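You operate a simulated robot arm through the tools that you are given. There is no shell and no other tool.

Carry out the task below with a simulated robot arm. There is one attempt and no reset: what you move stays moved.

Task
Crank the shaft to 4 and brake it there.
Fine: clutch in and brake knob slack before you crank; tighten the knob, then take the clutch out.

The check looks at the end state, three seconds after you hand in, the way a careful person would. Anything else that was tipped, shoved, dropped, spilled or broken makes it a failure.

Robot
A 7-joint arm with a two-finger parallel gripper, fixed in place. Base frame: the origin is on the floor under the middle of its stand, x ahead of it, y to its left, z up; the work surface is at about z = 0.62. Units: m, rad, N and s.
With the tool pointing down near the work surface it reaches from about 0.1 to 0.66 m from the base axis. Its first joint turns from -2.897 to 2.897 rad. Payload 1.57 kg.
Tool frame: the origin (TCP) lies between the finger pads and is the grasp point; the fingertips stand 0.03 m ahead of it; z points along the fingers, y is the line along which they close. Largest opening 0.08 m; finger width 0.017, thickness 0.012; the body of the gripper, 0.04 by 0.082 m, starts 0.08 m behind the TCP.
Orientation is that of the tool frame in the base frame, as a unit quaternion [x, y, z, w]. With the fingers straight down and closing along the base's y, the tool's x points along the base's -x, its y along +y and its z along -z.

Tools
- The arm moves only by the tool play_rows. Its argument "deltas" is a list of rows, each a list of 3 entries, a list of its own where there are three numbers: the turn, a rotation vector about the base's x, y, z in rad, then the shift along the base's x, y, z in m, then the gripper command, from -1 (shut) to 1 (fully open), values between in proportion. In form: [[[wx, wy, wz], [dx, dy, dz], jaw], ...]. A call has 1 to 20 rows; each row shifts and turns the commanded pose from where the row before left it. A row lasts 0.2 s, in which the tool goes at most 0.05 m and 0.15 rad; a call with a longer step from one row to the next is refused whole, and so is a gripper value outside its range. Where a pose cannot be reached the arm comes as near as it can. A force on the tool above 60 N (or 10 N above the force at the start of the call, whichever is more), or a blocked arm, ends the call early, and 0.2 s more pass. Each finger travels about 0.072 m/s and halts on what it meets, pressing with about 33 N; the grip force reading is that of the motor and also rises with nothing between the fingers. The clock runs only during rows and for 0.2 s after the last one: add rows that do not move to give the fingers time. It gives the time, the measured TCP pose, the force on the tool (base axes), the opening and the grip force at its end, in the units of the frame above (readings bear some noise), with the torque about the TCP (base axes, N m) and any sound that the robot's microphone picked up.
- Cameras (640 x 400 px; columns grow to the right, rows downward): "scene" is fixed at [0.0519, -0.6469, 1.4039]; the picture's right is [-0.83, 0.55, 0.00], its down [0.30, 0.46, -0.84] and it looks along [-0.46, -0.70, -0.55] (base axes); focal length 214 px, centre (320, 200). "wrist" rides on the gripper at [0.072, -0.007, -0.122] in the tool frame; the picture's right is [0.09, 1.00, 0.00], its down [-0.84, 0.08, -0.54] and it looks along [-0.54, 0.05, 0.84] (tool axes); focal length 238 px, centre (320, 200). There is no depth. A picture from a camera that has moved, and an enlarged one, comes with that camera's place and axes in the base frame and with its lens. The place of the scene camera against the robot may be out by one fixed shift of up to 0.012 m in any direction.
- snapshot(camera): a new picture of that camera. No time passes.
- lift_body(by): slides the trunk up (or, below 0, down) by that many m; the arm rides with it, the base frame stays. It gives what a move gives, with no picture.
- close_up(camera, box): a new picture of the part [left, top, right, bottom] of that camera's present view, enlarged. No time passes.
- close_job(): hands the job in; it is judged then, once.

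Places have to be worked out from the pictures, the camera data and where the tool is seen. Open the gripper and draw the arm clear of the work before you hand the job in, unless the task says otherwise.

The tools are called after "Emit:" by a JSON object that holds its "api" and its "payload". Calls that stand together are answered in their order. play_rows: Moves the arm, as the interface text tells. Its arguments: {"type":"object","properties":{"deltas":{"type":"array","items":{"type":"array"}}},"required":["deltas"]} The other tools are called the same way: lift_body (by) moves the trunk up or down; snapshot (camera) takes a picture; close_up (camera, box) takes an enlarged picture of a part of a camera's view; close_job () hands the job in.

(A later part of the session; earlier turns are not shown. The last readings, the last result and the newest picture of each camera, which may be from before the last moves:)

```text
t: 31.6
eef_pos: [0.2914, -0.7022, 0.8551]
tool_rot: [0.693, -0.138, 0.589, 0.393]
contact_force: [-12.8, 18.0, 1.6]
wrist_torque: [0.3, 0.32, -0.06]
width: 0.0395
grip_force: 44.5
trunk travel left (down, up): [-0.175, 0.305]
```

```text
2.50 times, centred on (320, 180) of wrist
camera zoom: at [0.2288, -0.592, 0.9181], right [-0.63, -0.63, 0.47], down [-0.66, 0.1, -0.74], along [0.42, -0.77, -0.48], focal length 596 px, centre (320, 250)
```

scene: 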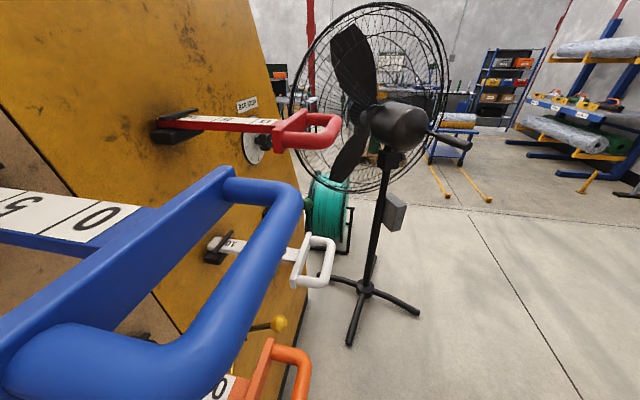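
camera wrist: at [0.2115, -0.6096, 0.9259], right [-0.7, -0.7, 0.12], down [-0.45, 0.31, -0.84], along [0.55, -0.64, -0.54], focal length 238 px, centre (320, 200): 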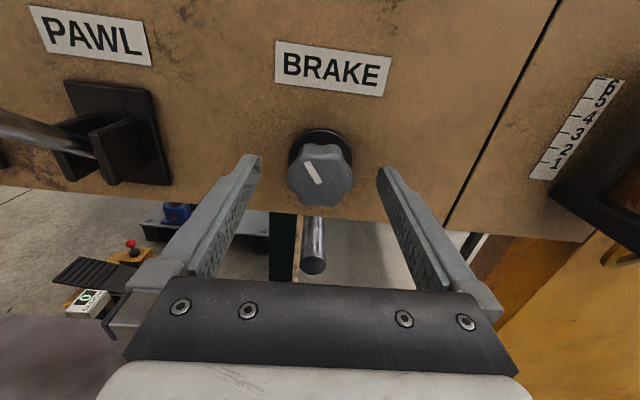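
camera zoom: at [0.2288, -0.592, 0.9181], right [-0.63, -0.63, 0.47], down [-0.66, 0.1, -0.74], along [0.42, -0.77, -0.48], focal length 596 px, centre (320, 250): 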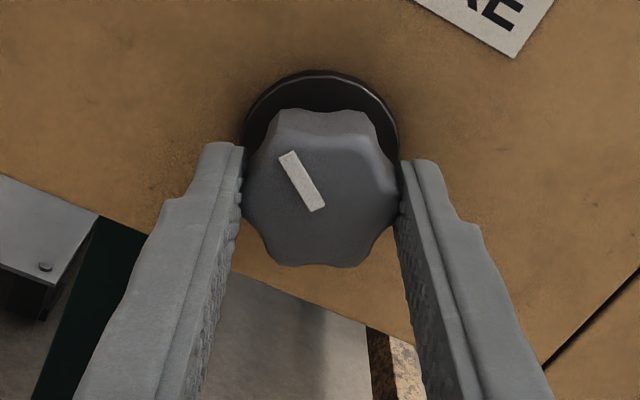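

The knob turned with the hand easily. A ~22 N outward push suggests it backs out as it unscrews. I'll continue counter-clockwise and retreat slightly to relieve that push.

Emit:
{"api": "play_rows", "payload": {"deltas": [[[0, 0, 0], [-0.0012, 0.0012, 0], -1], [[-0.085, 0.085, 0], [-0.0004, 0.0004, 0], -1], [[-0.085, 0.085, 0], [-0.0004, 0.0004, 0], -1], [[-0.085, 0.085, 0], [-0.0004, 0.0004, 0], -1], [[0, 0, 0], [0, 0, 0], -1]]}}

Emit:
{"api": "close_up", "payload": {"camera": "wrist", "box": [240, 100, 400, 260]}}

```text
t: 32.8
eef_pos: [0.2918, -0.7012, 0.8554]
tool_rot: [0.705, -0.011, 0.51, 0.493]
contact_force: [16.8, -28.1, 7.4]
wrist_torque: [-0.11, -0.05, -0.16]
width: 0.0395
grip_force: 44.9
trunk travel left (down, up): [-0.175, 0.305]
```

```text
2.50 times, centred on (320, 180) of wrist
camera zoom: at [0.2424, -0.5767, 0.9018], right [-0.47, -0.47, 0.75], down [-0.83, -0.06, -0.56], along [0.31, -0.88, -0.36], focal length 596 px, centre (320, 250)
```

zoom: 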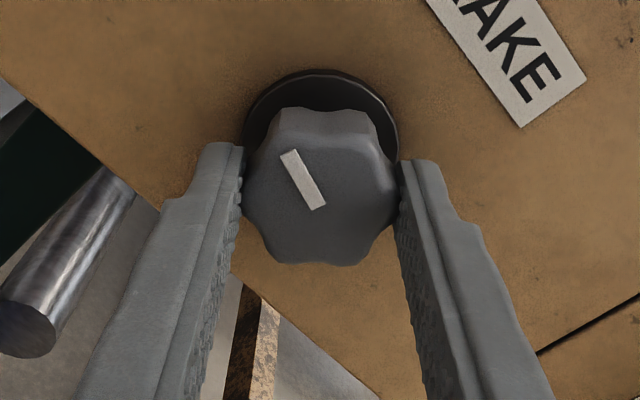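

The retreat overcorrected: about 32 N inward now, with stiffness near 16 N/mm. The knob barely translates. I'll relax 2 mm inward and continue turning counter-clockwise.

Emit:
{"api": "play_rows", "payload": {"deltas": [[[0, 0, 0], [0.0014, -0.0014, 0], -1], [[-0.085, 0.085, 0], [0, 0, 0], -1], [[-0.085, 0.085, 0], [0, 0, 0], -1], [[-0.085, 0.085, 0], [0, 0, 0], -1], [[-0.085, 0.085, 0], [0, 0, 0], -1], [[0, 0, 0], [0, 0, 0], -1]]}}

Emit:
{"api": "close_up", "payload": {"camera": "wrist", "box": [240, 100, 400, 260]}}

```text
t: 34.2
eef_pos: [0.2906, -0.701, 0.8561]
tool_rot: [0.689, 0.157, 0.377, 0.599]
contact_force: [-13.5, 14.2, 12.1]
wrist_torque: [-0.3, -0.27, 0.16]
width: 0.0393
grip_force: 45.0
trunk travel left (down, up): [-0.175, 0.305]
```

```text
2.50 times, centred on (320, 180) of wrist
camera zoom: at [0.2536, -0.5655, 0.8717], right [-0.17, -0.17, 0.97], down [-0.96, -0.2, -0.2], along [0.22, -0.97, -0.13], focal length 596 px, centre (320, 250)
```

zoom: 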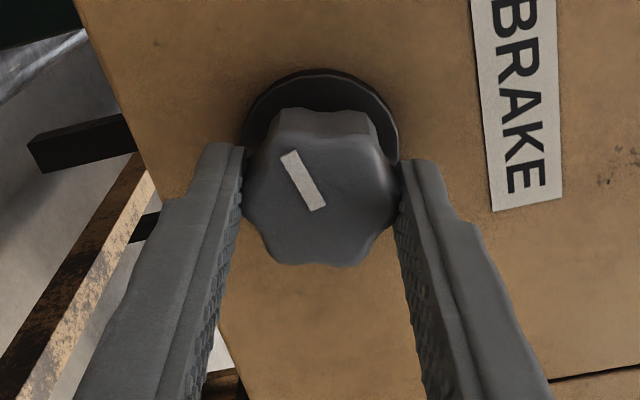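

Total is about 70° counter-clockwise with negligible turning torque. I'll trim the small side loads and continue, watching for an end stop.

Emit:
{"api": "play_rows", "payload": {"deltas": [[[0, 0, 0], [-0.0008, 0.0008, -0.0007], -1], [[-0.085, 0.085, 0], [0, 0, 0], -1], [[-0.085, 0.085, 0], [0, 0, 0], -1], [[-0.085, 0.085, 0], [0, 0, 0], -1], [[-0.085, 0.085, 0], [0, 0, 0], -1], [[0, 0, 0], [0, 0, 0], -1]]}}

Emit:
{"api": "close_up", "payload": {"camera": "wrist", "box": [240, 100, 400, 260]}}

```text
t: 35.6
eef_pos: [0.2916, -0.7017, 0.8543]
tool_rot: [0.631, 0.316, 0.224, 0.672]
contact_force: [-14.0, 8.7, 15.0]
wrist_torque: [-0.2, -0.13, 0.16]
width: 0.0396
grip_force: 44.5
trunk travel left (down, up): [-0.175, 0.305]
```

```text
2.50 times, centred on (320, 180) of wrist
camera zoom: at [0.2539, -0.5655, 0.8372], right [0.16, 0.17, 0.97], down [-0.96, -0.19, 0.19], along [0.22, -0.97, 0.13], focal length 596 px, centre (320, 250)
```

zoom: 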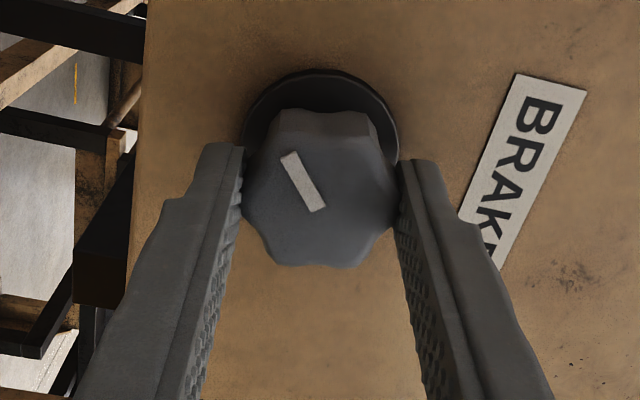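

About 98° counter-clockwise so far, still low torque. I'll turn another ~50° to be well slack, or find the stop.

Emit:
{"api": "play_rows", "payload": {"deltas": [[[0, 0, 0], [-0.0012, 0.0, -0.0008], -1], [[-0.085, 0.085, 0], [0, 0, 0], -1], [[-0.085, 0.085, 0], [0, 0, 0], -1], [[-0.085, 0.085, 0], [0, 0, 0], -1], [[-0.085, 0.085, 0], [0, 0, 0], -1], [[-0.085, 0.085, 0], [0, 0, 0], -1], [[-0.085, 0.085, 0], [0, 0, 0], -1], [[-0.085, 0.085, 0], [0, 0, 0], -1], [[0, 0, 0], [0, 0, 0], -1]]}}

Emit:
{"api": "close_up", "payload": {"camera": "wrist", "box": [240, 100, 400, 260]}}

Emit:
{"api": "snapshot", "payload": {"camera": "wrist"}}

```text
t: 37.6
eef_pos: [0.2921, -0.7029, 0.8555]
tool_rot: [0.446, 0.546, -0.07, 0.706]
contact_force: [10.4, -18.6, 19.2]
wrist_torque: [-0.56, -0.57, -0.35]
width: 0.0393
grip_force: 44.2
trunk travel left (down, up): [-0.175, 0.305]
```

```text
2.50 times, centred on (320, 180) of wrist
camera zoom: at [0.2287, -0.591, 0.7901], right [0.62, 0.62, 0.47], down [-0.67, 0.1, 0.74], along [0.41, -0.77, 0.48], focal length 596 px, centre (320, 250)
```

zoom: 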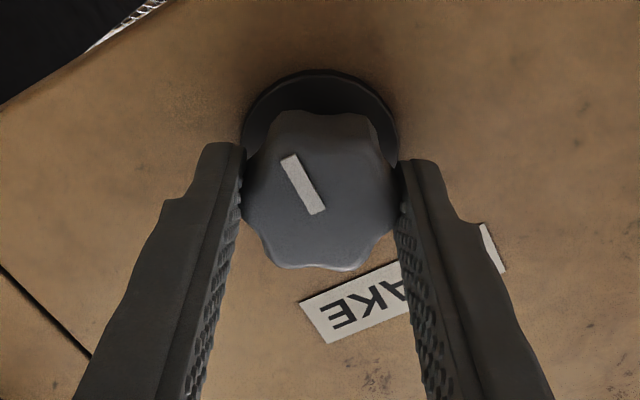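

```text
taken
camera wrist: at [0.2287, -0.591, 0.7901], right [0.62, 0.62, 0.47], down [-0.67, 0.1, 0.74], along [0.41, -0.77, 0.48], focal length 238 px, centre (320, 200)
```

wrist: 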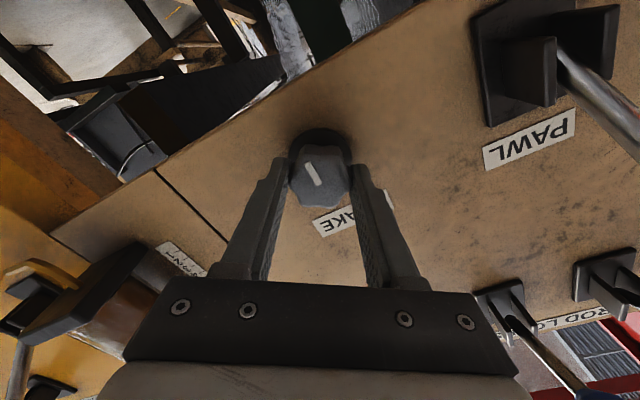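

The knob has turned about 147° counter-clockwise without a stop and with no meaningful torque, so it should be slack. I'll release, back straight out, then roll and traverse back to the crank to re-test it.

Emit:
{"api": "play_rows", "payload": {"deltas": [[[0, 0, 0], [0, 0, 0], 1], [[0, 0, 0], [0, 0, 0], 1], [[0, 0, 0], [0, 0, 0], 1], [[0, 0, 0], [-0.0205, 0.0205, 0], 1], [[0, 0, 0], [-0.0205, 0.0205, 0], 1], [[0, 0, 0], [-0.0205, 0.0205, 0], 1], [[0, 0, 0], [-0.0205, 0.0205, 0], 1], [[0, 0, 0], [-0.0205, 0.0205, 0], 1], [[0, 0, 0], [-0.0205, 0.0205, 0], 1], [[0, 0, 0], [-0.0205, 0.0205, 0], 1]]}}

Emit:
{"api": "snapshot", "payload": {"camera": "wrist"}}

```text
t: 39.8
eef_pos: [0.1486, -0.5603, 0.8533]
tool_rot: [0.447, 0.548, -0.069, 0.703]
contact_force: [0.3, 0.5, -0.5]
wrist_torque: [0.0, -0.01, -0.02]
width: 0.0802
grip_force: 0.1
trunk travel left (down, up): [-0.175, 0.305]
```

```text
taken
camera wrist: at [0.0855, -0.4495, 0.7894], right [0.62, 0.62, 0.48], down [-0.67, 0.1, 0.74], along [0.41, -0.78, 0.48], focal length 238 px, centre (320, 200)
```

wrist: 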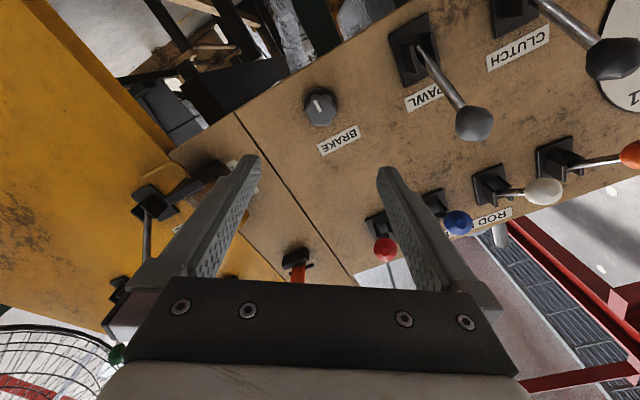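

Backed out cleanly. Now I'll roll toward the upright camera side while traversing to stand in front of the crank.

Emit:
{"api": "play_rows", "payload": {"deltas": [[[0.096, -0.096, 0], [0.01874, 0.01874, 0.0039], 1], [[0.096, -0.096, 0], [0.01874, 0.01874, 0.0039], 1], [[0.096, -0.096, 0], [0.01874, 0.01874, 0.0039], 1], [[0.096, -0.096, 0], [0.01874, 0.01874, 0.0039], 1], [[0.096, -0.096, 0], [0.01874, 0.01874, 0.0039], 1], [[0.096, -0.096, 0], [0.01874, 0.01874, 0.0039], 1], [[0.096, -0.096, 0], [0.01874, 0.01874, 0.0039], 1], [[0.096, -0.096, 0], [0.01874, 0.01874, 0.0039], 1], [[0.096, -0.096, 0], [0.01874, 0.01874, 0.0039], 1], [[0.096, -0.096, 0], [0.01874, 0.01874, 0.0039], 1], [[0.096, -0.096, 0], [0.01874, 0.01874, 0.0039], 1], [[0.096, -0.096, 0], [0.01874, 0.01874, 0.0039], 1], [[0.096, -0.096, 0], [0.01874, 0.01874, 0.0039], 1], [[0.096, -0.096, 0], [0.01874, 0.01874, 0.0039], 1], [[0.096, -0.096, 0], [0.01874, 0.01874, 0.0039], 1], [[0.096, -0.096, 0], [0.01874, 0.01874, 0.0039], 1]]}}

Emit:
{"api": "snapshot", "payload": {"camera": "wrist"}}

```text
t: 43.2
eef_pos: [0.4462, -0.2609, 0.9127]
tool_rot: [0.692, -0.142, 0.591, 0.388]
contact_force: [-0.9, 0.4, -0.3]
wrist_torque: [-0.01, -0.01, 0.03]
width: 0.0798
grip_force: 0.0
trunk travel left (down, up): [-0.175, 0.305]
```

```text
taken
camera wrist: at [0.3818, -0.151, 0.9776], right [-0.63, -0.63, 0.45], down [-0.65, 0.11, -0.75], along [0.42, -0.77, -0.48], focal length 238 px, centre (320, 200)
```

wrist: 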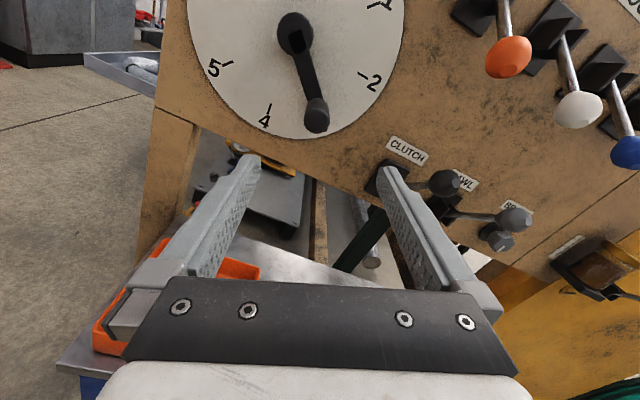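

I'm standing off in front of the crank with a clear upright view. I'll zoom in to refine the handle position and check the pointer.

Emit:
{"api": "close_up", "payload": {"camera": "wrist", "box": [190, 0, 410, 150]}}

```text
2.67 times, centred on (300, 75) of wrist
camera zoom: at [0.3818, -0.151, 0.9776], right [-0.63, -0.63, 0.45], down [-0.65, 0.11, -0.75], along [0.42, -0.77, -0.48], focal length 636 px, centre (373, 533)
```

zoom: 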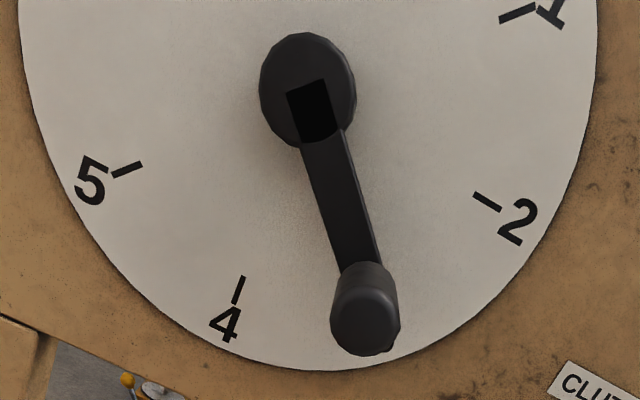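

Combining views puts the handle tip at n≈0.659, t≈0.133, z≈0.9105; my first grip was 4–5 mm low. I'll advance and grip it centred, with the jaws roughly tangential to the turn.

Emit:
{"api": "play_rows", "payload": {"deltas": [[[0, 0, 0], [0.0212, -0.0184, -0.002], 1], [[0, 0, 0], [0.0198, -0.0198, 0], 1], [[0, 0, 0], [0.0198, -0.0198, 0], 1], [[0, 0, 0], [0.0198, -0.0198, 0], 0.7], [[0, 0, 0], [0.0198, -0.0198, 0], 0.6], [[0, 0, 0], [0.0198, -0.0198, 0], 0.6], [[0, 0, 0], [0, 0, 0], 0.6]]}}

Emit:
{"api": "snapshot", "payload": {"camera": "wrist"}}

```text
t: 44.8
eef_pos: [0.5682, -0.3767, 0.9114]
tool_rot: [0.692, -0.142, 0.591, 0.39]
contact_force: [0.6, 0.1, -0.4]
wrist_torque: [0.01, 0.02, -0.02]
width: 0.064
grip_force: 0.1
trunk travel left (down, up): [-0.175, 0.305]
```

```text
taken
camera wrist: at [0.5028, -0.2663, 0.9745], right [-0.63, -0.63, 0.46], down [-0.65, 0.11, -0.75], along [0.42, -0.77, -0.48], focal length 238 px, centre (320, 200)
```

wrist: 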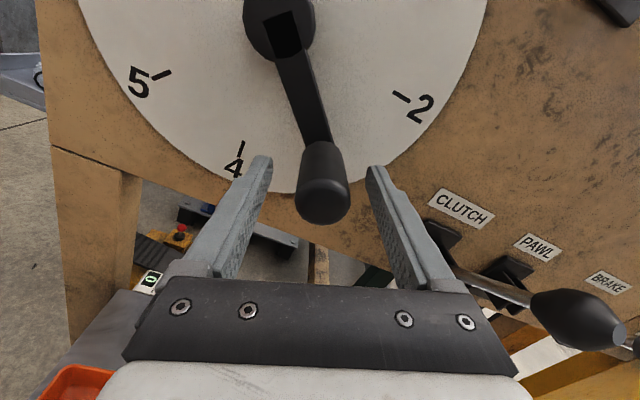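

Centred. I'll close on the handle.

Emit:
{"api": "play_rows", "payload": {"deltas": [[[0, 0, 0], [0, 0, 0], -0.2], [[0, 0, 0], [0, 0, 0], -1], [[0, 0, 0], [0, 0, 0], -1], [[0, 0, 0], [0, 0, 0], -1]]}}

Emit:
{"api": "close_up", "payload": {"camera": "wrist", "box": [200, 50, 440, 250]}}

```text
t: 45.8
eef_pos: [0.5665, -0.3762, 0.9105]
tool_rot: [0.692, -0.143, 0.591, 0.391]
contact_force: [-3.1, -4.6, 2.3]
wrist_torque: [0.16, -0.24, 0.41]
width: 0.0292
grip_force: 38.8
trunk travel left (down, up): [-0.175, 0.305]
```

```text
2.00 times, centred on (320, 150) of wrist
camera zoom: at [0.5022, -0.2668, 0.9747], right [-0.63, -0.63, 0.46], down [-0.65, 0.11, -0.75], along [0.42, -0.77, -0.48], focal length 477 px, centre (320, 300)
```

zoom: 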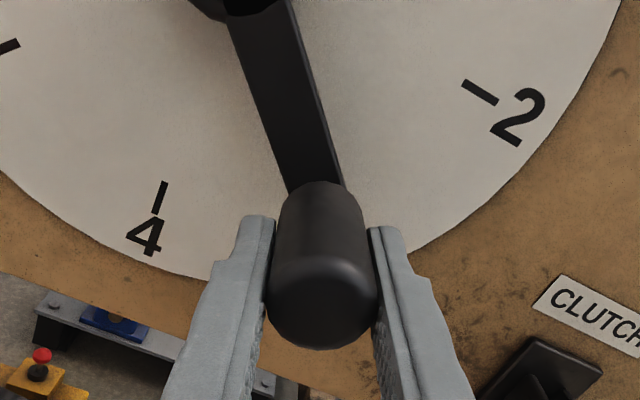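

Gripped at 29 mm with little preload. Now a small clockwise test nudge, about 9 mm along the arc.

Emit:
{"api": "play_rows", "payload": {"deltas": [[[0, 0, 0], [0.0023, 0.0023, -0.003], -1], [[0, 0, 0], [0.0023, 0.0023, -0.003], -1], [[0, 0, 0], [0, 0, 0], -1]]}}

Emit:
{"api": "close_up", "payload": {"camera": "wrist", "box": [200, 50, 440, 250]}}

```text
t: 46.6
eef_pos: [0.5681, -0.3764, 0.9112]
tool_rot: [0.688, -0.146, 0.592, 0.394]
contact_force: [-36.0, -14.1, 22.5]
wrist_torque: [0.47, -0.1, 1.14]
width: 0.03
grip_force: 39.1
trunk travel left (down, up): [-0.175, 0.305]
```

```text
2.00 times, centred on (320, 150) of wrist
camera zoom: at [0.5037, -0.2654, 0.9729], right [-0.64, -0.62, 0.45], down [-0.65, 0.12, -0.75], along [0.41, -0.78, -0.47], focal length 477 px, centre (320, 300)
```

zoom: 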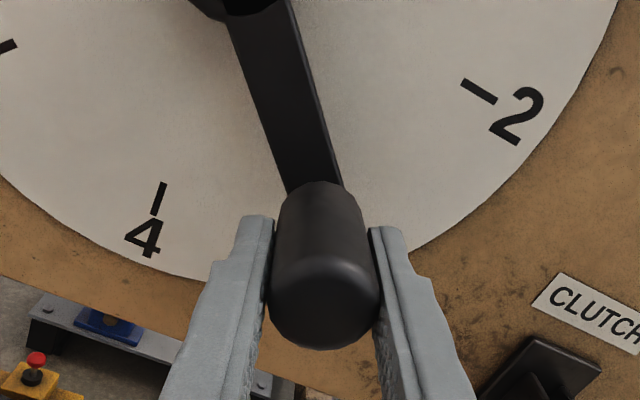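

It is still firmly blocked at about 40 N along the arc. With the brake backed off, the clutch is the next suspect, so the "up" position may be out. I'll relax, release the handle and back away.

Emit:
{"api": "play_rows", "payload": {"deltas": [[[0, 0, 0], [-0.0023, -0.0023, 0.003], -1], [[0, 0, 0], [-0.0023, -0.0023, 0.003], -1], [[0, 0, 0], [0, 0, 0], 0.6], [[0, 0, 0], [0, 0, 0], 0.8], [[0, 0, 0], [0, 0, 0], 0.8], [[0, 0, 0], [-0.0198, 0.0198, 0], 0.8], [[0, 0, 0], [-0.0198, 0.0198, 0], 0.8], [[0, 0, 0], [-0.0198, 0.0198, 0], 0.8], [[0, 0, 0], [-0.0198, 0.0198, 0], 0.8], [[0, 0, 0], [-0.0198, 0.0198, 0], 0.8], [[0, 0, 0], [-0.0198, 0.0198, 0], 0.8]]}}

Emit:
{"api": "play_rows", "payload": {"deltas": [[[0.096, -0.096, 0], [-0.0226, -0.0226, 0.006], 1], [[0.096, -0.096, 0], [-0.0226, -0.0226, 0.006], 1], [[0.096, -0.096, 0], [-0.0226, -0.0226, 0], 1], [[0, 0, 0], [-0.0226, -0.0226, 0], 1], [[0, 0, 0], [-0.0226, -0.0226, 0], 1]]}}

Emit:
{"api": "snapshot", "payload": {"camera": "wrist"}}

```text
t: 49.0
eef_pos: [0.4492, -0.2603, 0.9134]
tool_rot: [0.693, -0.14, 0.591, 0.389]
contact_force: [0.0, 0.9, -0.6]
wrist_torque: [-0.02, 0.02, 0.02]
width: 0.072
grip_force: 0.1
trunk travel left (down, up): [-0.175, 0.305]
```

```text
t: 50.2
eef_pos: [0.3345, -0.3717, 0.9249]
tool_rot: [0.649, -0.278, 0.658, 0.262]
contact_force: [-0.1, 0.0, 0.1]
wrist_torque: [-0.01, -0.04, 0.01]
width: 0.08
grip_force: 0.2
trunk travel left (down, up): [-0.175, 0.305]
```

```text
taken
camera wrist: at [0.25, -0.2816, 0.9958], right [-0.7, -0.71, 0.07], down [-0.42, 0.34, -0.84], along [0.57, -0.62, -0.54], focal length 238 px, centre (320, 200)
```

wrist: 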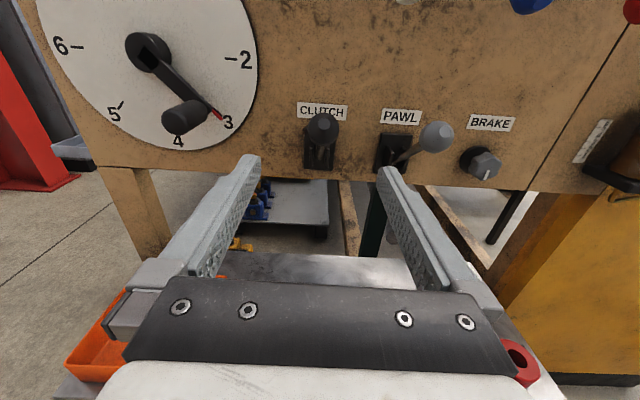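

I now face the clutch lever square on; its ball is at (322,128), and the pointer still shows 3. I'll zoom in on the clutch and pawl.

Emit:
{"api": "close_up", "payload": {"camera": "wrist", "box": [270, 80, 430, 200]}}

Emit:
{"api": "close_up", "payload": {"camera": "wrist", "box": [80, 0, 270, 160]}}

```text
3.33 times, centred on (350, 140) of wrist
camera zoom: at [0.25, -0.2816, 0.9958], right [-0.7, -0.71, 0.07], down [-0.42, 0.34, -0.84], along [0.57, -0.62, -0.54], focal length 794 px, centre (220, 400)
```

zoom: 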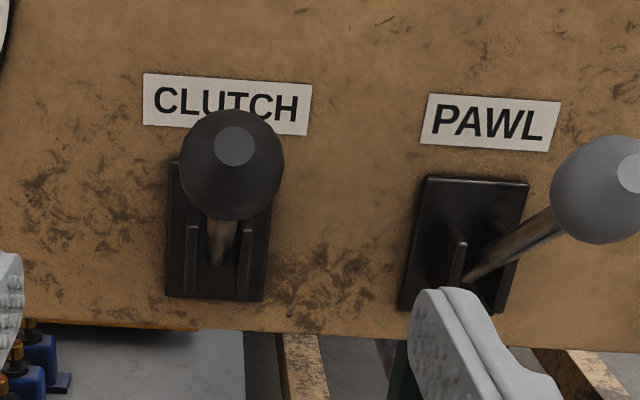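

```text
2.50 times, centred on (175, 80) of wrist
camera zoom: at [0.25, -0.2816, 0.9958], right [-0.7, -0.71, 0.07], down [-0.42, 0.34, -0.84], along [0.57, -0.62, -0.54], focal length 596 px, centre (682, 500)
```

zoom: 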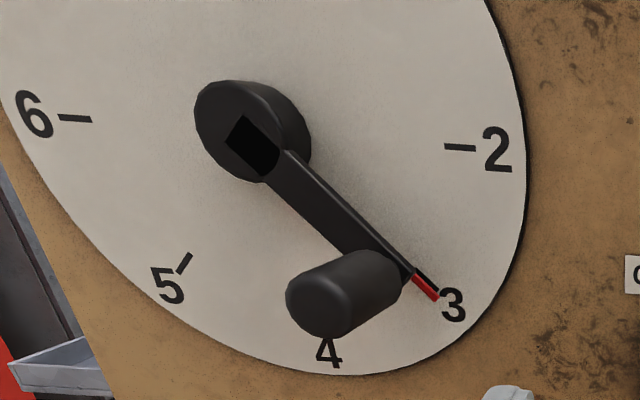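

The clutch ball refines to n≈0.628, t≈-0.030, z≈0.923, with its pivot near n≈0.74, z≈0.85. I'll advance around the ball and grip it.

Emit:
{"api": "play_rows", "payload": {"deltas": [[[0, 0, 0], [0.0146, -0.0202, -0.002], 1], [[0, 0, 0], [0.0174, -0.0174, 0], 1], [[0, 0, 0], [0.0174, -0.0174, 0], 1], [[0, 0, 0], [0.0174, -0.0174, 0], 1], [[0, 0, 0], [0.0174, -0.0174, 0], 1], [[0, 0, 0], [0, 0, 0], 0], [[0, 0, 0], [0, 0, 0], -1], [[0, 0, 0], [0, 0, 0], -1], [[0, 0, 0], [0, 0, 0], -1]]}}

Emit:
{"api": "snapshot", "payload": {"camera": "wrist"}}

```text
t: 52.2
eef_pos: [0.4184, -0.4613, 0.9231]
tool_rot: [0.648, -0.281, 0.657, 0.264]
contact_force: [-12.8, -13.0, -0.3]
wrist_torque: [-0.03, 0.05, -0.25]
width: 0.0323
grip_force: 40.8
trunk travel left (down, up): [-0.175, 0.305]
```

```text
taken
camera wrist: at [0.3356, -0.3705, 0.9935], right [-0.71, -0.7, 0.07], down [-0.42, 0.35, -0.84], along [0.57, -0.62, -0.54], focal length 238 px, centre (320, 200)
```

wrist: 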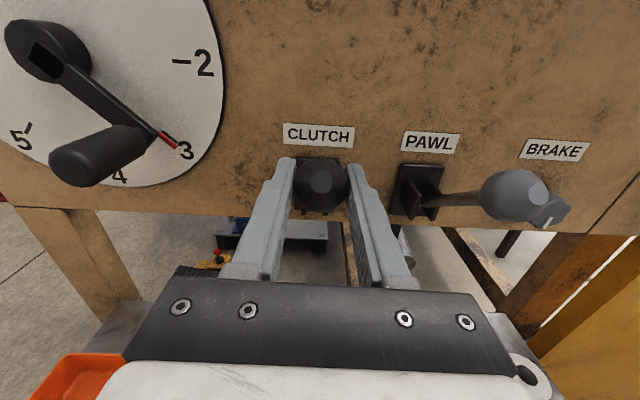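

The ball is gripped (32 mm). I'll trim the small side load and swing the lever down along its arc, starting with about 20°.

Emit:
{"api": "play_rows", "payload": {"deltas": [[[0, 0, 0], [-0.0007, -0.0007, 0], -1], [[0, 0, 0], [-0.0039, 0.0039, -0.0103], -1], [[0, 0, 0], [-0.0039, 0.0039, -0.0103], -1], [[0, 0, 0], [-0.0025, 0.0025, -0.011], -1], [[0, 0, 0], [-0.0025, 0.0025, -0.011], -1], [[0, 0, 0], [0, 0, 0], -1]]}}

Emit:
{"api": "snapshot", "payload": {"camera": "wrist"}}

```text
t: 53.6
eef_pos: [0.4057, -0.4479, 0.8783]
tool_rot: [0.649, -0.278, 0.658, 0.262]
contact_force: [-2.8, -5.1, 10.3]
wrist_torque: [-0.73, -0.85, -0.02]
width: 0.0323
grip_force: 40.9
trunk travel left (down, up): [-0.175, 0.305]
```

```text
taken
camera wrist: at [0.3214, -0.3577, 0.9507], right [-0.7, -0.71, 0.07], down [-0.42, 0.34, -0.84], along [0.57, -0.62, -0.54], focal length 238 px, centre (320, 200)
```

wrist: 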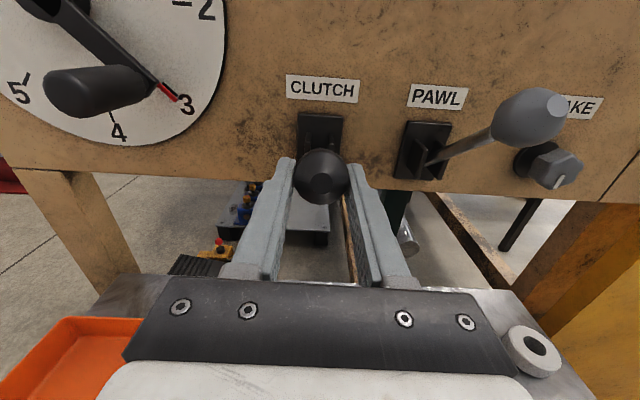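

The lever moves easily (about 10 N) and the crank still reads 3. I'll continue down through level to about 17° below.

Emit:
{"api": "play_rows", "payload": {"deltas": [[[0, 0, 0], [-0.0011, 0.0011, -0.0116], -1], [[0, 0, 0], [-0.0011, 0.0011, -0.0116], -1], [[0, 0, 0], [0.0003, -0.0003, -0.0116], -1], [[0, 0, 0], [0.0003, -0.0003, -0.0116], -1], [[0, 0, 0], [0.0017, -0.0017, -0.0114], -1], [[0, 0, 0], [0.0017, -0.0017, -0.0114], -1], [[0, 0, 0], [0, 0, 0], -1]]}}

Emit:
{"api": "snapshot", "payload": {"camera": "wrist"}}

```text
t: 55.2
eef_pos: [0.4085, -0.4506, 0.8088]
tool_rot: [0.649, -0.279, 0.657, 0.263]
contact_force: [-0.6, -0.7, -0.2]
wrist_torque: [0.03, 0.01, 0.03]
width: 0.0002
grip_force: 21.6
trunk travel left (down, up): [-0.175, 0.305]
```

```text
taken
camera wrist: at [0.3239, -0.3611, 0.8794], right [-0.71, -0.71, 0.07], down [-0.42, 0.34, -0.84], along [0.57, -0.62, -0.54], focal length 238 px, centre (320, 200)
```

wrist: 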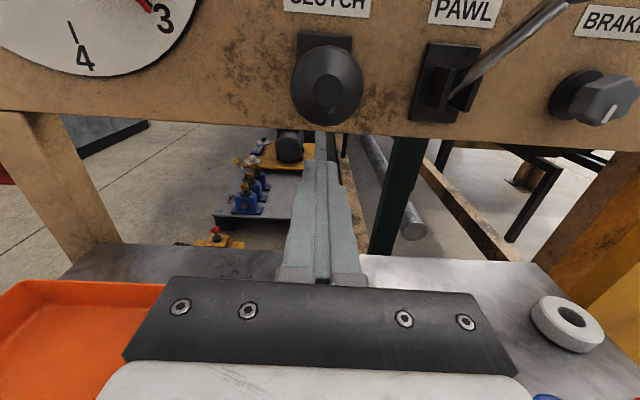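

The fingers slipped off; the lever has stopped near level, with its ball at z≈0.864. I'll zoom in to see whether it is against a stop.

Emit:
{"api": "close_up", "payload": {"camera": "wrist", "box": [250, 0, 410, 160]}}

Emit:
{"api": "close_up", "payload": {"camera": "wrist", "box": [0, 0, 260, 160]}}

```text
2.50 times, centred on (330, 80) of wrist
camera zoom: at [0.3239, -0.3611, 0.8794], right [-0.71, -0.71, 0.07], down [-0.42, 0.34, -0.84], along [0.57, -0.62, -0.54], focal length 596 px, centre (295, 500)
```

zoom: 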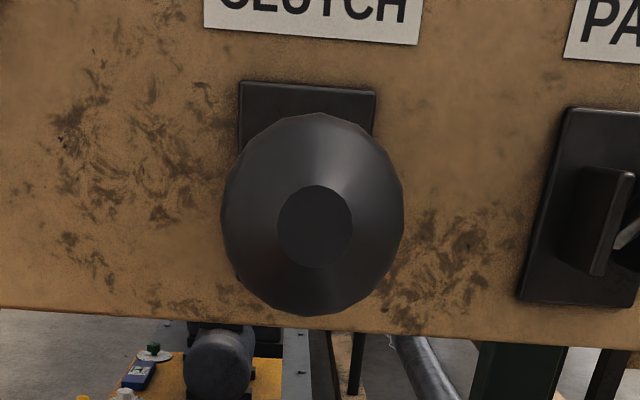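

```text
2.46 times, centred on (130, 80) of wrist
camera zoom: at [0.3239, -0.3611, 0.8794], right [-0.71, -0.71, 0.07], down [-0.42, 0.34, -0.84], along [0.57, -0.62, -0.54], focal length 587 px, centre (788, 495)
```

zoom: 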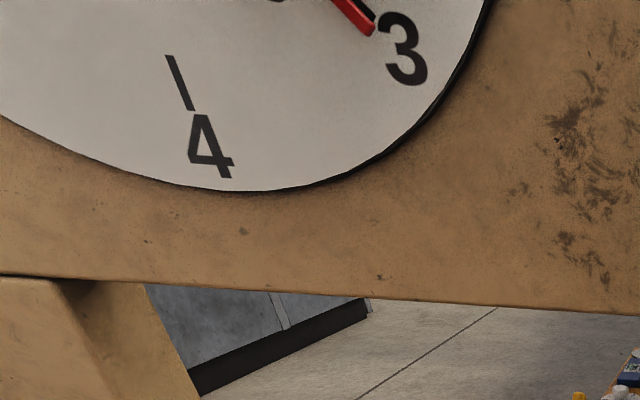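

The lever now sits about level. To tell a stop from a mid-travel stall, I'll go over the ball with closed fingers and push down gently from above.

Emit:
{"api": "play_rows", "payload": {"deltas": [[[0, 0, 0], [-0.025, 0.025, 0], -1], [[0, 0, 0], [-0.025, 0.025, 0], -1], [[0, 0, 0], [0, 0, 0.04], -1], [[0, 0, 0], [0, 0, 0.04], -1], [[0, 0, 0], [0, 0, 0.03], -1], [[0, 0, 0], [0.023, -0.023, 0], -1], [[0, 0, 0], [0.023, -0.023, 0], -1], [[0, 0, 0], [0, 0, -0.015], -1], [[0, 0, 0], [0, 0, 0], -1]]}}

Emit:
{"api": "snapshot", "payload": {"camera": "wrist"}}

```text
t: 57.2
eef_pos: [0.4026, -0.4432, 0.9065]
tool_rot: [0.649, -0.28, 0.657, 0.262]
contact_force: [0.8, 0.0, 0.6]
wrist_torque: [0.01, -0.01, -0.01]
width: 0.0
grip_force: 20.8
trunk travel left (down, up): [-0.175, 0.305]
```

```text
taken
camera wrist: at [0.3189, -0.3542, 0.9783], right [-0.71, -0.71, 0.07], down [-0.42, 0.34, -0.84], along [0.57, -0.62, -0.54], focal length 238 px, centre (320, 200)
```

wrist: 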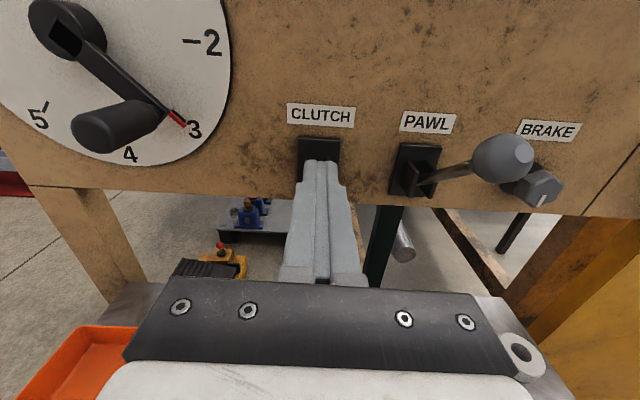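

I'm above the ball at z=0.907 with no contact yet. Next I'll lower in small steps.

Emit:
{"api": "play_rows", "payload": {"deltas": [[[0, 0, 0], [0, 0, -0.008], -1], [[0, 0, 0], [0, 0, -0.008], -1], [[0, 0, 0], [0, 0, -0.005], -1], [[0, 0, 0], [0, 0, 0], -1]]}}

```text
t: 58.2
eef_pos: [0.4024, -0.4444, 0.8848]
tool_rot: [0.649, -0.279, 0.657, 0.262]
contact_force: [-0.2, 0.6, 0.4]
wrist_torque: [-0.01, 0.0, 0.0]
width: 0.0
grip_force: 21.2
trunk travel left (down, up): [-0.175, 0.305]
```

Emit:
{"api": "play_rows", "payload": {"deltas": [[[0, 0, 0], [0, 0, -0.005], -1], [[0, 0, 0], [0, 0, -0.003], -1], [[0, 0, 0], [0, 0, 0], -1]]}}

Emit:
{"api": "snapshot", "payload": {"camera": "wrist"}}

```text
t: 59.0
eef_pos: [0.4048, -0.4456, 0.8764]
tool_rot: [0.648, -0.28, 0.657, 0.263]
contact_force: [-0.4, 0.9, 0.3]
wrist_torque: [-0.03, -0.02, -0.03]
width: 0.0
grip_force: 21.2
trunk travel left (down, up): [-0.175, 0.305]
```

```text
taken
camera wrist: at [0.3202, -0.3549, 0.9482], right [-0.71, -0.71, 0.07], down [-0.42, 0.34, -0.84], along [0.57, -0.62, -0.54], focal length 238 px, centre (320, 200)
```

wrist: 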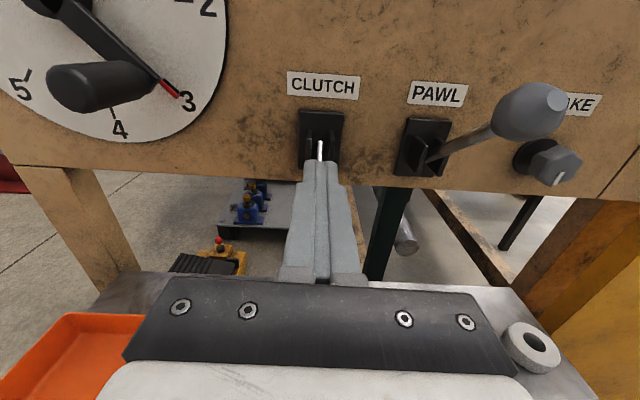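

There's still no contact and the stalk appears lower than expected, so the lever may have moved on its own. I'll pull straight back to see it.

Emit:
{"api": "play_rows", "payload": {"deltas": [[[0, 0, 0], [-0.025, 0.025, 0.01], -1], [[0, 0, 0], [-0.025, 0.025, 0.01], -1], [[0, 0, 0], [-0.025, 0.025, 0.01], -1], [[0, 0, 0], [0, 0, 0.01], -1]]}}

Emit:
{"api": "snapshot", "payload": {"camera": "wrist"}}

Emit:
{"api": "close_up", "payload": {"camera": "wrist", "box": [260, 80, 420, 200]}}

```text
t: 60.0
eef_pos: [0.3287, -0.3709, 0.9168]
tool_rot: [0.649, -0.279, 0.657, 0.263]
contact_force: [0.5, 0.3, 0.3]
wrist_torque: [-0.02, -0.01, -0.01]
width: 0.0001
grip_force: 20.9
trunk travel left (down, up): [-0.175, 0.305]
```

```text
taken
camera wrist: at [0.2448, -0.2801, 0.9877], right [-0.71, -0.7, 0.07], down [-0.42, 0.34, -0.84], along [0.57, -0.62, -0.54], focal length 238 px, centre (320, 200)
```

wrist: 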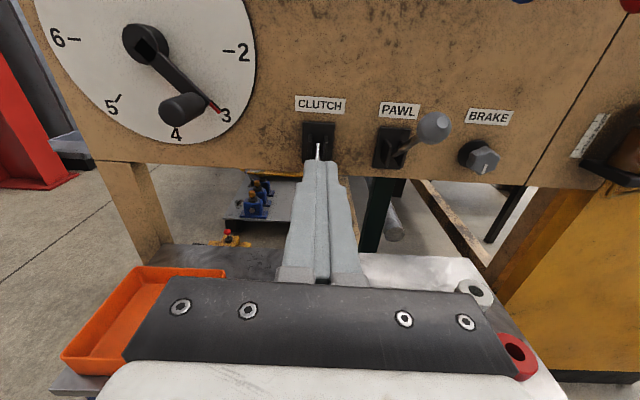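

```text
3.33 times, centred on (340, 140) of wrist
camera zoom: at [0.2448, -0.2801, 0.9877], right [-0.71, -0.7, 0.07], down [-0.42, 0.34, -0.84], along [0.57, -0.62, -0.54], focal length 794 px, centre (253, 400)
```

zoom: 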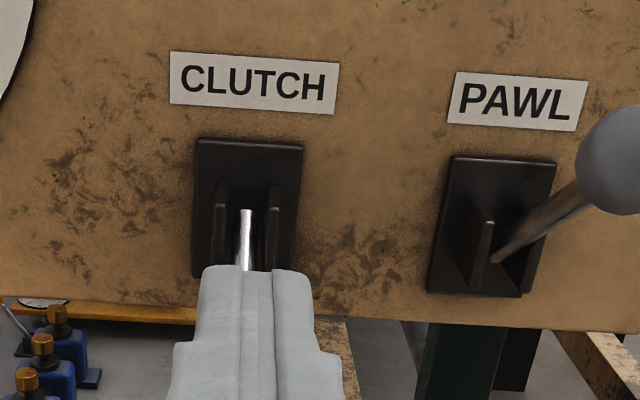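

The clutch stalk now clearly points downward, with the ball hidden behind my fingers. I'll open the jaws for an unobstructed look.

Emit:
{"api": "play_rows", "payload": {"deltas": [[[0, 0, 0], [0, 0, 0], 1], [[0, 0, 0], [0, 0, 0], 1], [[0, 0, 0], [0, 0, 0], 1], [[0, 0, 0], [0, 0, 0], 1]]}}

Emit:
{"api": "snapshot", "payload": {"camera": "wrist"}}

Emit:
{"api": "close_up", "payload": {"camera": "wrist", "box": [260, 80, 420, 200]}}

```text
t: 61.0
eef_pos: [0.329, -0.3701, 0.9162]
tool_rot: [0.649, -0.279, 0.657, 0.262]
contact_force: [-0.2, 0.3, 0.3]
wrist_torque: [0.01, 0.02, 0.04]
width: 0.0803
grip_force: 0.1
trunk travel left (down, up): [-0.175, 0.305]
```

```text
taken
camera wrist: at [0.245, -0.2802, 0.9876], right [-0.71, -0.71, 0.07], down [-0.42, 0.34, -0.84], along [0.57, -0.62, -0.54], focal length 238 px, centre (320, 200)
```

wrist: 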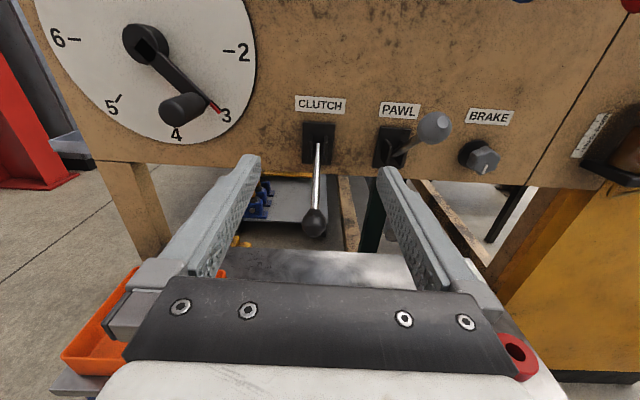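

```text
3.33 times, centred on (340, 140) of wrist
camera zoom: at [0.245, -0.2802, 0.9876], right [-0.71, -0.71, 0.07], down [-0.42, 0.34, -0.84], along [0.57, -0.62, -0.54], focal length 794 px, centre (253, 400)
```

zoom: 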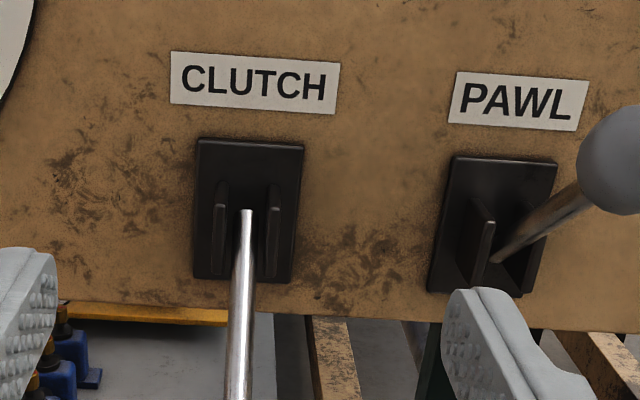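

The clutch lever has snapped over to the down position; it is bistable. I'll return to the crank and test again with the clutch down.

Emit:
{"api": "play_rows", "payload": {"deltas": [[[-0.1, 0.1, 0], [0.0191, 0.0191, -0.001], 1], [[-0.1, 0.1, 0], [0.0191, 0.0191, -0.001], 1], [[-0.1, 0.1, 0], [0.0191, 0.0191, -0.001], 1], [[0, 0, 0], [0.0191, 0.0191, -0.001], 1], [[0, 0, 0], [0.0191, 0.0191, -0.001], 1], [[0, 0, 0], [0.0191, 0.0191, 0], 1]]}}

Emit:
{"api": "play_rows", "payload": {"deltas": [[[0, 0, 0], [0.0198, -0.0198, 0], 1], [[0, 0, 0], [0.0198, -0.0198, 0], 1], [[0, 0, 0], [0.0198, -0.0198, 0], 1], [[0, 0, 0], [0.0198, -0.0198, 0], 0.7], [[0, 0, 0], [0, 0, 0], 0.6]]}}

Emit:
{"api": "snapshot", "payload": {"camera": "wrist"}}

```text
t: 62.4
eef_pos: [0.4432, -0.255, 0.9084]
tool_rot: [0.693, -0.135, 0.587, 0.395]
contact_force: [-0.1, -0.7, -0.2]
wrist_torque: [0.01, 0.01, 0.04]
width: 0.08
grip_force: 0.1
trunk travel left (down, up): [-0.175, 0.305]
```

```text
t: 63.6
eef_pos: [0.5205, -0.3349, 0.9106]
tool_rot: [0.693, -0.136, 0.588, 0.394]
contact_force: [-0.5, 0.4, -0.5]
wrist_torque: [0.04, -0.02, 0.0]
width: 0.064
grip_force: 0.0
trunk travel left (down, up): [-0.175, 0.305]
```

```text
taken
camera wrist: at [0.4571, -0.2242, 0.9747], right [-0.62, -0.62, 0.47], down [-0.66, 0.1, -0.74], along [0.41, -0.78, -0.48], focal length 238 px, centre (320, 200)
```

wrist: 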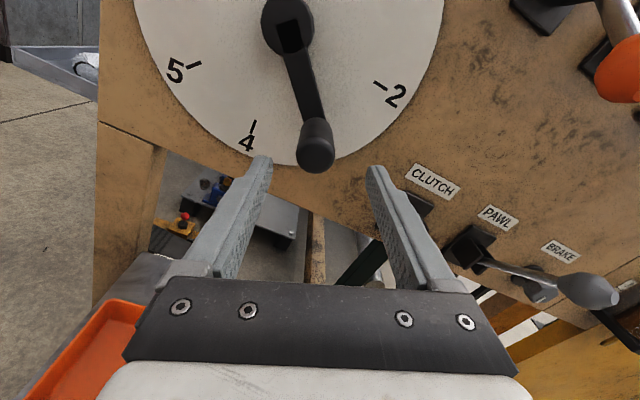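

Aligned with the handle. I'll go the last 6 cm and grip.

Emit:
{"api": "play_rows", "payload": {"deltas": [[[0, 0, 0], [0.0227, -0.0213, 0], 0.6], [[0, 0, 0], [0.022, -0.022, 0], 0.6], [[0, 0, 0], [0, 0, 0], 0.6], [[0, 0, 0], [0, 0, 0], -0.2], [[0, 0, 0], [0, 0, 0], -1], [[0, 0, 0], [0, 0, 0], -1], [[0, 0, 0], [0, 0, 0], -1]]}}

Emit:
{"api": "close_up", "payload": {"camera": "wrist", "box": [200, 50, 440, 250]}}

```text
t: 65.2
eef_pos: [0.568, -0.3782, 0.9125]
tool_rot: [0.694, -0.135, 0.588, 0.394]
contact_force: [7.9, 4.9, -0.5]
wrist_torque: [0.06, 0.26, -0.42]
width: 0.0296
grip_force: 39.0
trunk travel left (down, up): [-0.175, 0.305]
```

```text
2.00 times, centred on (320, 150) of wrist
camera zoom: at [0.5039, -0.2676, 0.9757], right [-0.62, -0.62, 0.47], down [-0.66, 0.1, -0.74], along [0.42, -0.77, -0.48], focal length 477 px, centre (320, 300)
```

zoom: 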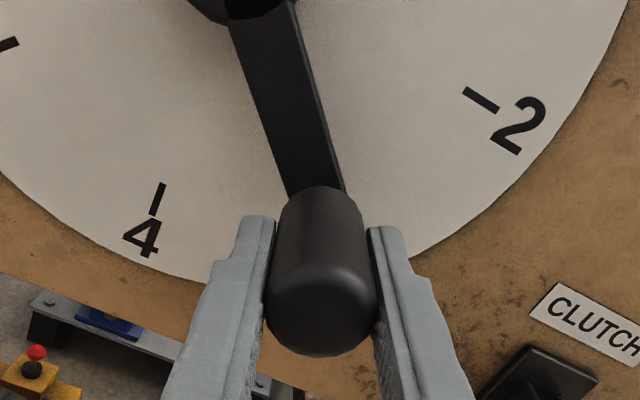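

Gripped with a small preload. Small clockwise test nudge now.

Emit:
{"api": "play_rows", "payload": {"deltas": [[[0, 0, 0], [0.0023, 0.0023, -0.003], -1], [[0, 0, 0], [0.0023, 0.0023, -0.003], -1], [[0, 0, 0], [0, 0, 0], -1]]}}

Emit:
{"api": "close_up", "payload": {"camera": "wrist", "box": [200, 50, 440, 250]}}

```text
t: 66.0
eef_pos: [0.5706, -0.376, 0.9075]
tool_rot: [0.692, -0.136, 0.588, 0.396]
contact_force: [4.2, -5.3, 10.0]
wrist_torque: [-0.33, -0.71, 0.91]
width: 0.0299
grip_force: 39.5
trunk travel left (down, up): [-0.175, 0.305]
```

```text
2.00 times, centred on (320, 150) of wrist
camera zoom: at [0.507, -0.2643, 0.9702], right [-0.63, -0.62, 0.47], down [-0.66, 0.1, -0.74], along [0.41, -0.78, -0.47], focal length 477 px, centre (320, 300)
```

zoom: 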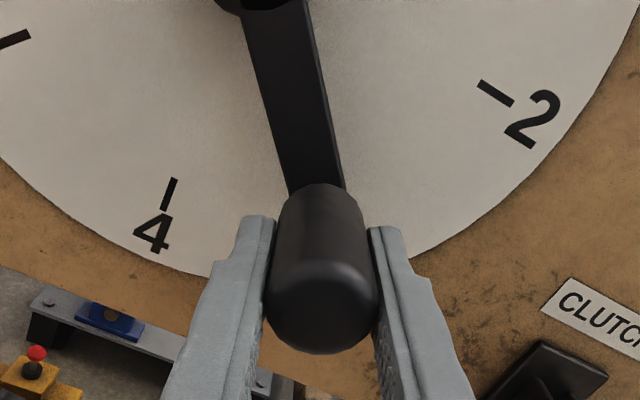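

The crank now moves with only about 10 N, so clutch down is "in" and the brake is slack. I'll follow the arc clockwise toward 4 in small steps.

Emit:
{"api": "play_rows", "payload": {"deltas": [[[0, 0, 0], [0.0048, 0.0048, -0.0053], -1], [[0, 0, 0], [0.0052, 0.0052, -0.0046], -1], [[0, 0, 0], [0.0055, 0.0055, -0.0038], -1], [[0, 0, 0], [0, 0, 0], -1]]}}

Emit:
{"api": "snapshot", "payload": {"camera": "wrist"}}

```text
t: 67.0
eef_pos: [0.5863, -0.3605, 0.89]
tool_rot: [0.695, -0.136, 0.586, 0.393]
contact_force: [-11.0, -1.6, -5.0]
wrist_torque: [0.59, 0.16, -0.5]
width: 0.0296
grip_force: 39.4
trunk travel left (down, up): [-0.175, 0.305]
```

```text
taken
camera wrist: at [0.5231, -0.249, 0.9536], right [-0.62, -0.62, 0.47], down [-0.66, 0.11, -0.74], along [0.41, -0.77, -0.48], focal length 238 px, centre (320, 200)
```

wrist: 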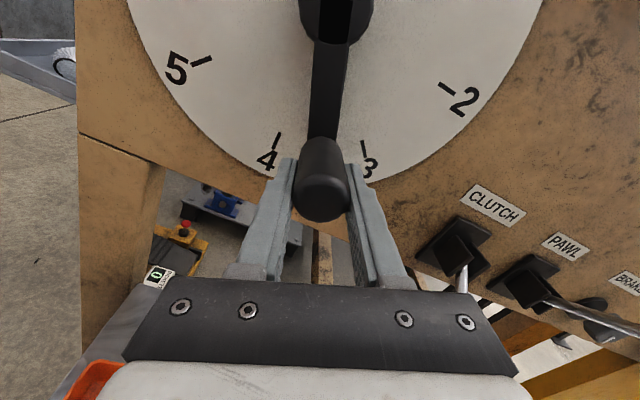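

The crank is about midway between 3 and 4, following well with low forces. I'll continue along the arc, slowing near 4.

Emit:
{"api": "play_rows", "payload": {"deltas": [[[0, 0, 0], [0.0059, 0.0059, -0.0032], -1], [[0, 0, 0], [0.0061, 0.0061, -0.0023], -1], [[0, 0, 0], [0, 0, 0], -1]]}}

Emit:
{"api": "snapshot", "payload": {"camera": "wrist"}}

Emit:
{"api": "close_up", "payload": {"camera": "wrist", "box": [220, 60, 420, 230]}}

```text
t: 67.8
eef_pos: [0.5996, -0.3479, 0.8868]
tool_rot: [0.693, -0.135, 0.588, 0.395]
contact_force: [-16.0, 3.0, -3.1]
wrist_torque: [0.5, -0.16, -0.16]
width: 0.0294
grip_force: 38.6
trunk travel left (down, up): [-0.175, 0.305]
```

```text
taken
camera wrist: at [0.5359, -0.2364, 0.9502], right [-0.62, -0.62, 0.47], down [-0.66, 0.1, -0.74], along [0.41, -0.78, -0.48], focal length 238 px, centre (320, 200)
```

wrist: 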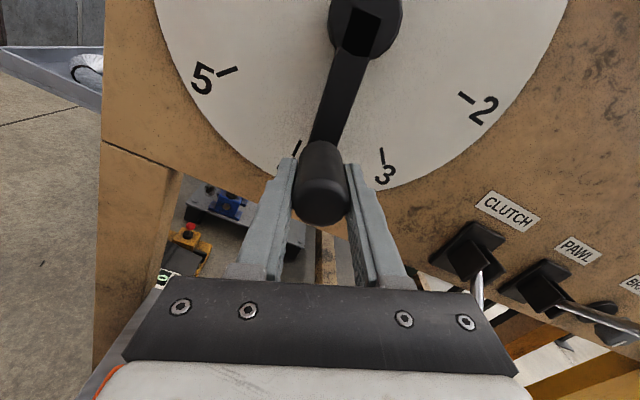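

```text
2.35 times, centred on (320, 145) of wrist
camera zoom: at [0.5359, -0.2364, 0.9502], right [-0.62, -0.62, 0.47], down [-0.66, 0.1, -0.74], along [0.41, -0.78, -0.48], focal length 561 px, centre (320, 329)
```

zoom: 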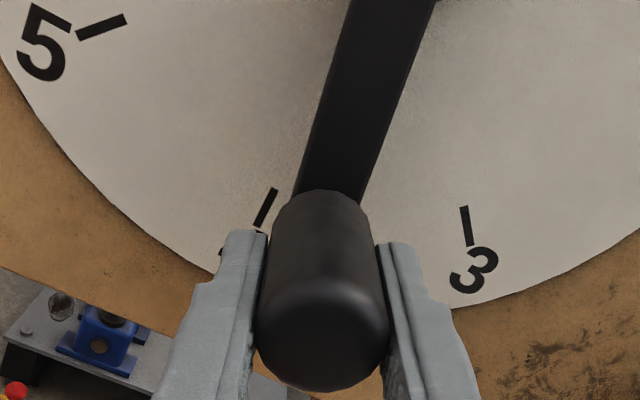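

The handle is at t=0.178; tick 4 sits at t≈0.1935, so about 15 mm (10°) remains. I'll continue in two small steps.

Emit:
{"api": "play_rows", "payload": {"deltas": [[[0, 0, 0], [0.0053, 0.0053, -0.0008], -1], [[0, 0, 0], [0.0053, 0.0053, -0.0003], -1], [[0, 0, 0], [0, 0, 0], -1]]}}

Emit:
{"api": "snapshot", "payload": {"camera": "wrist"}}

Emit:
{"api": "close_up", "payload": {"camera": "wrist", "box": [220, 60, 420, 230]}}

```text
t: 68.6
eef_pos: [0.6104, -0.3352, 0.8885]
tool_rot: [0.692, -0.136, 0.588, 0.395]
contact_force: [4.2, -8.1, 3.5]
wrist_torque: [0.13, 0.05, 0.28]
width: 0.0295
grip_force: 39.0
trunk travel left (down, up): [-0.175, 0.305]
```

```text
taken
camera wrist: at [0.5468, -0.2255, 0.9497], right [-0.62, -0.62, 0.47], down [-0.66, 0.1, -0.74], along [0.42, -0.78, -0.47], focal length 238 px, centre (320, 200)
```

wrist: 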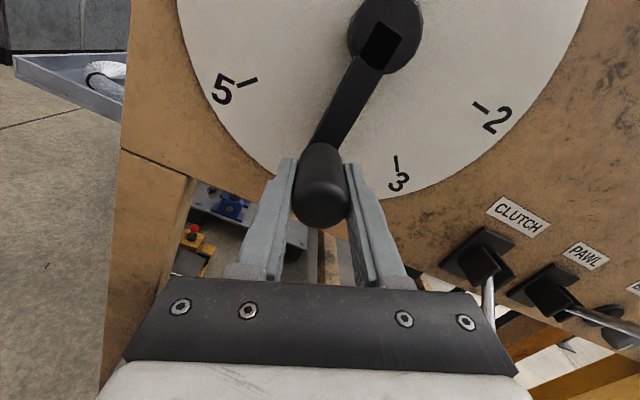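

```text
2.35 times, centred on (320, 145) of wrist
camera zoom: at [0.5468, -0.2255, 0.9497], right [-0.62, -0.62, 0.47], down [-0.66, 0.1, -0.74], along [0.42, -0.78, -0.47], focal length 561 px, centre (320, 329)
```

zoom: 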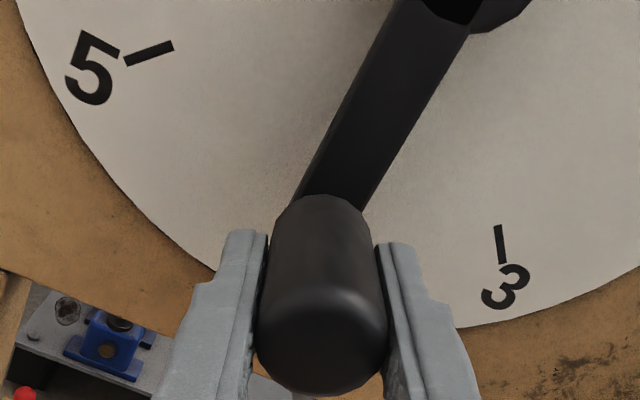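

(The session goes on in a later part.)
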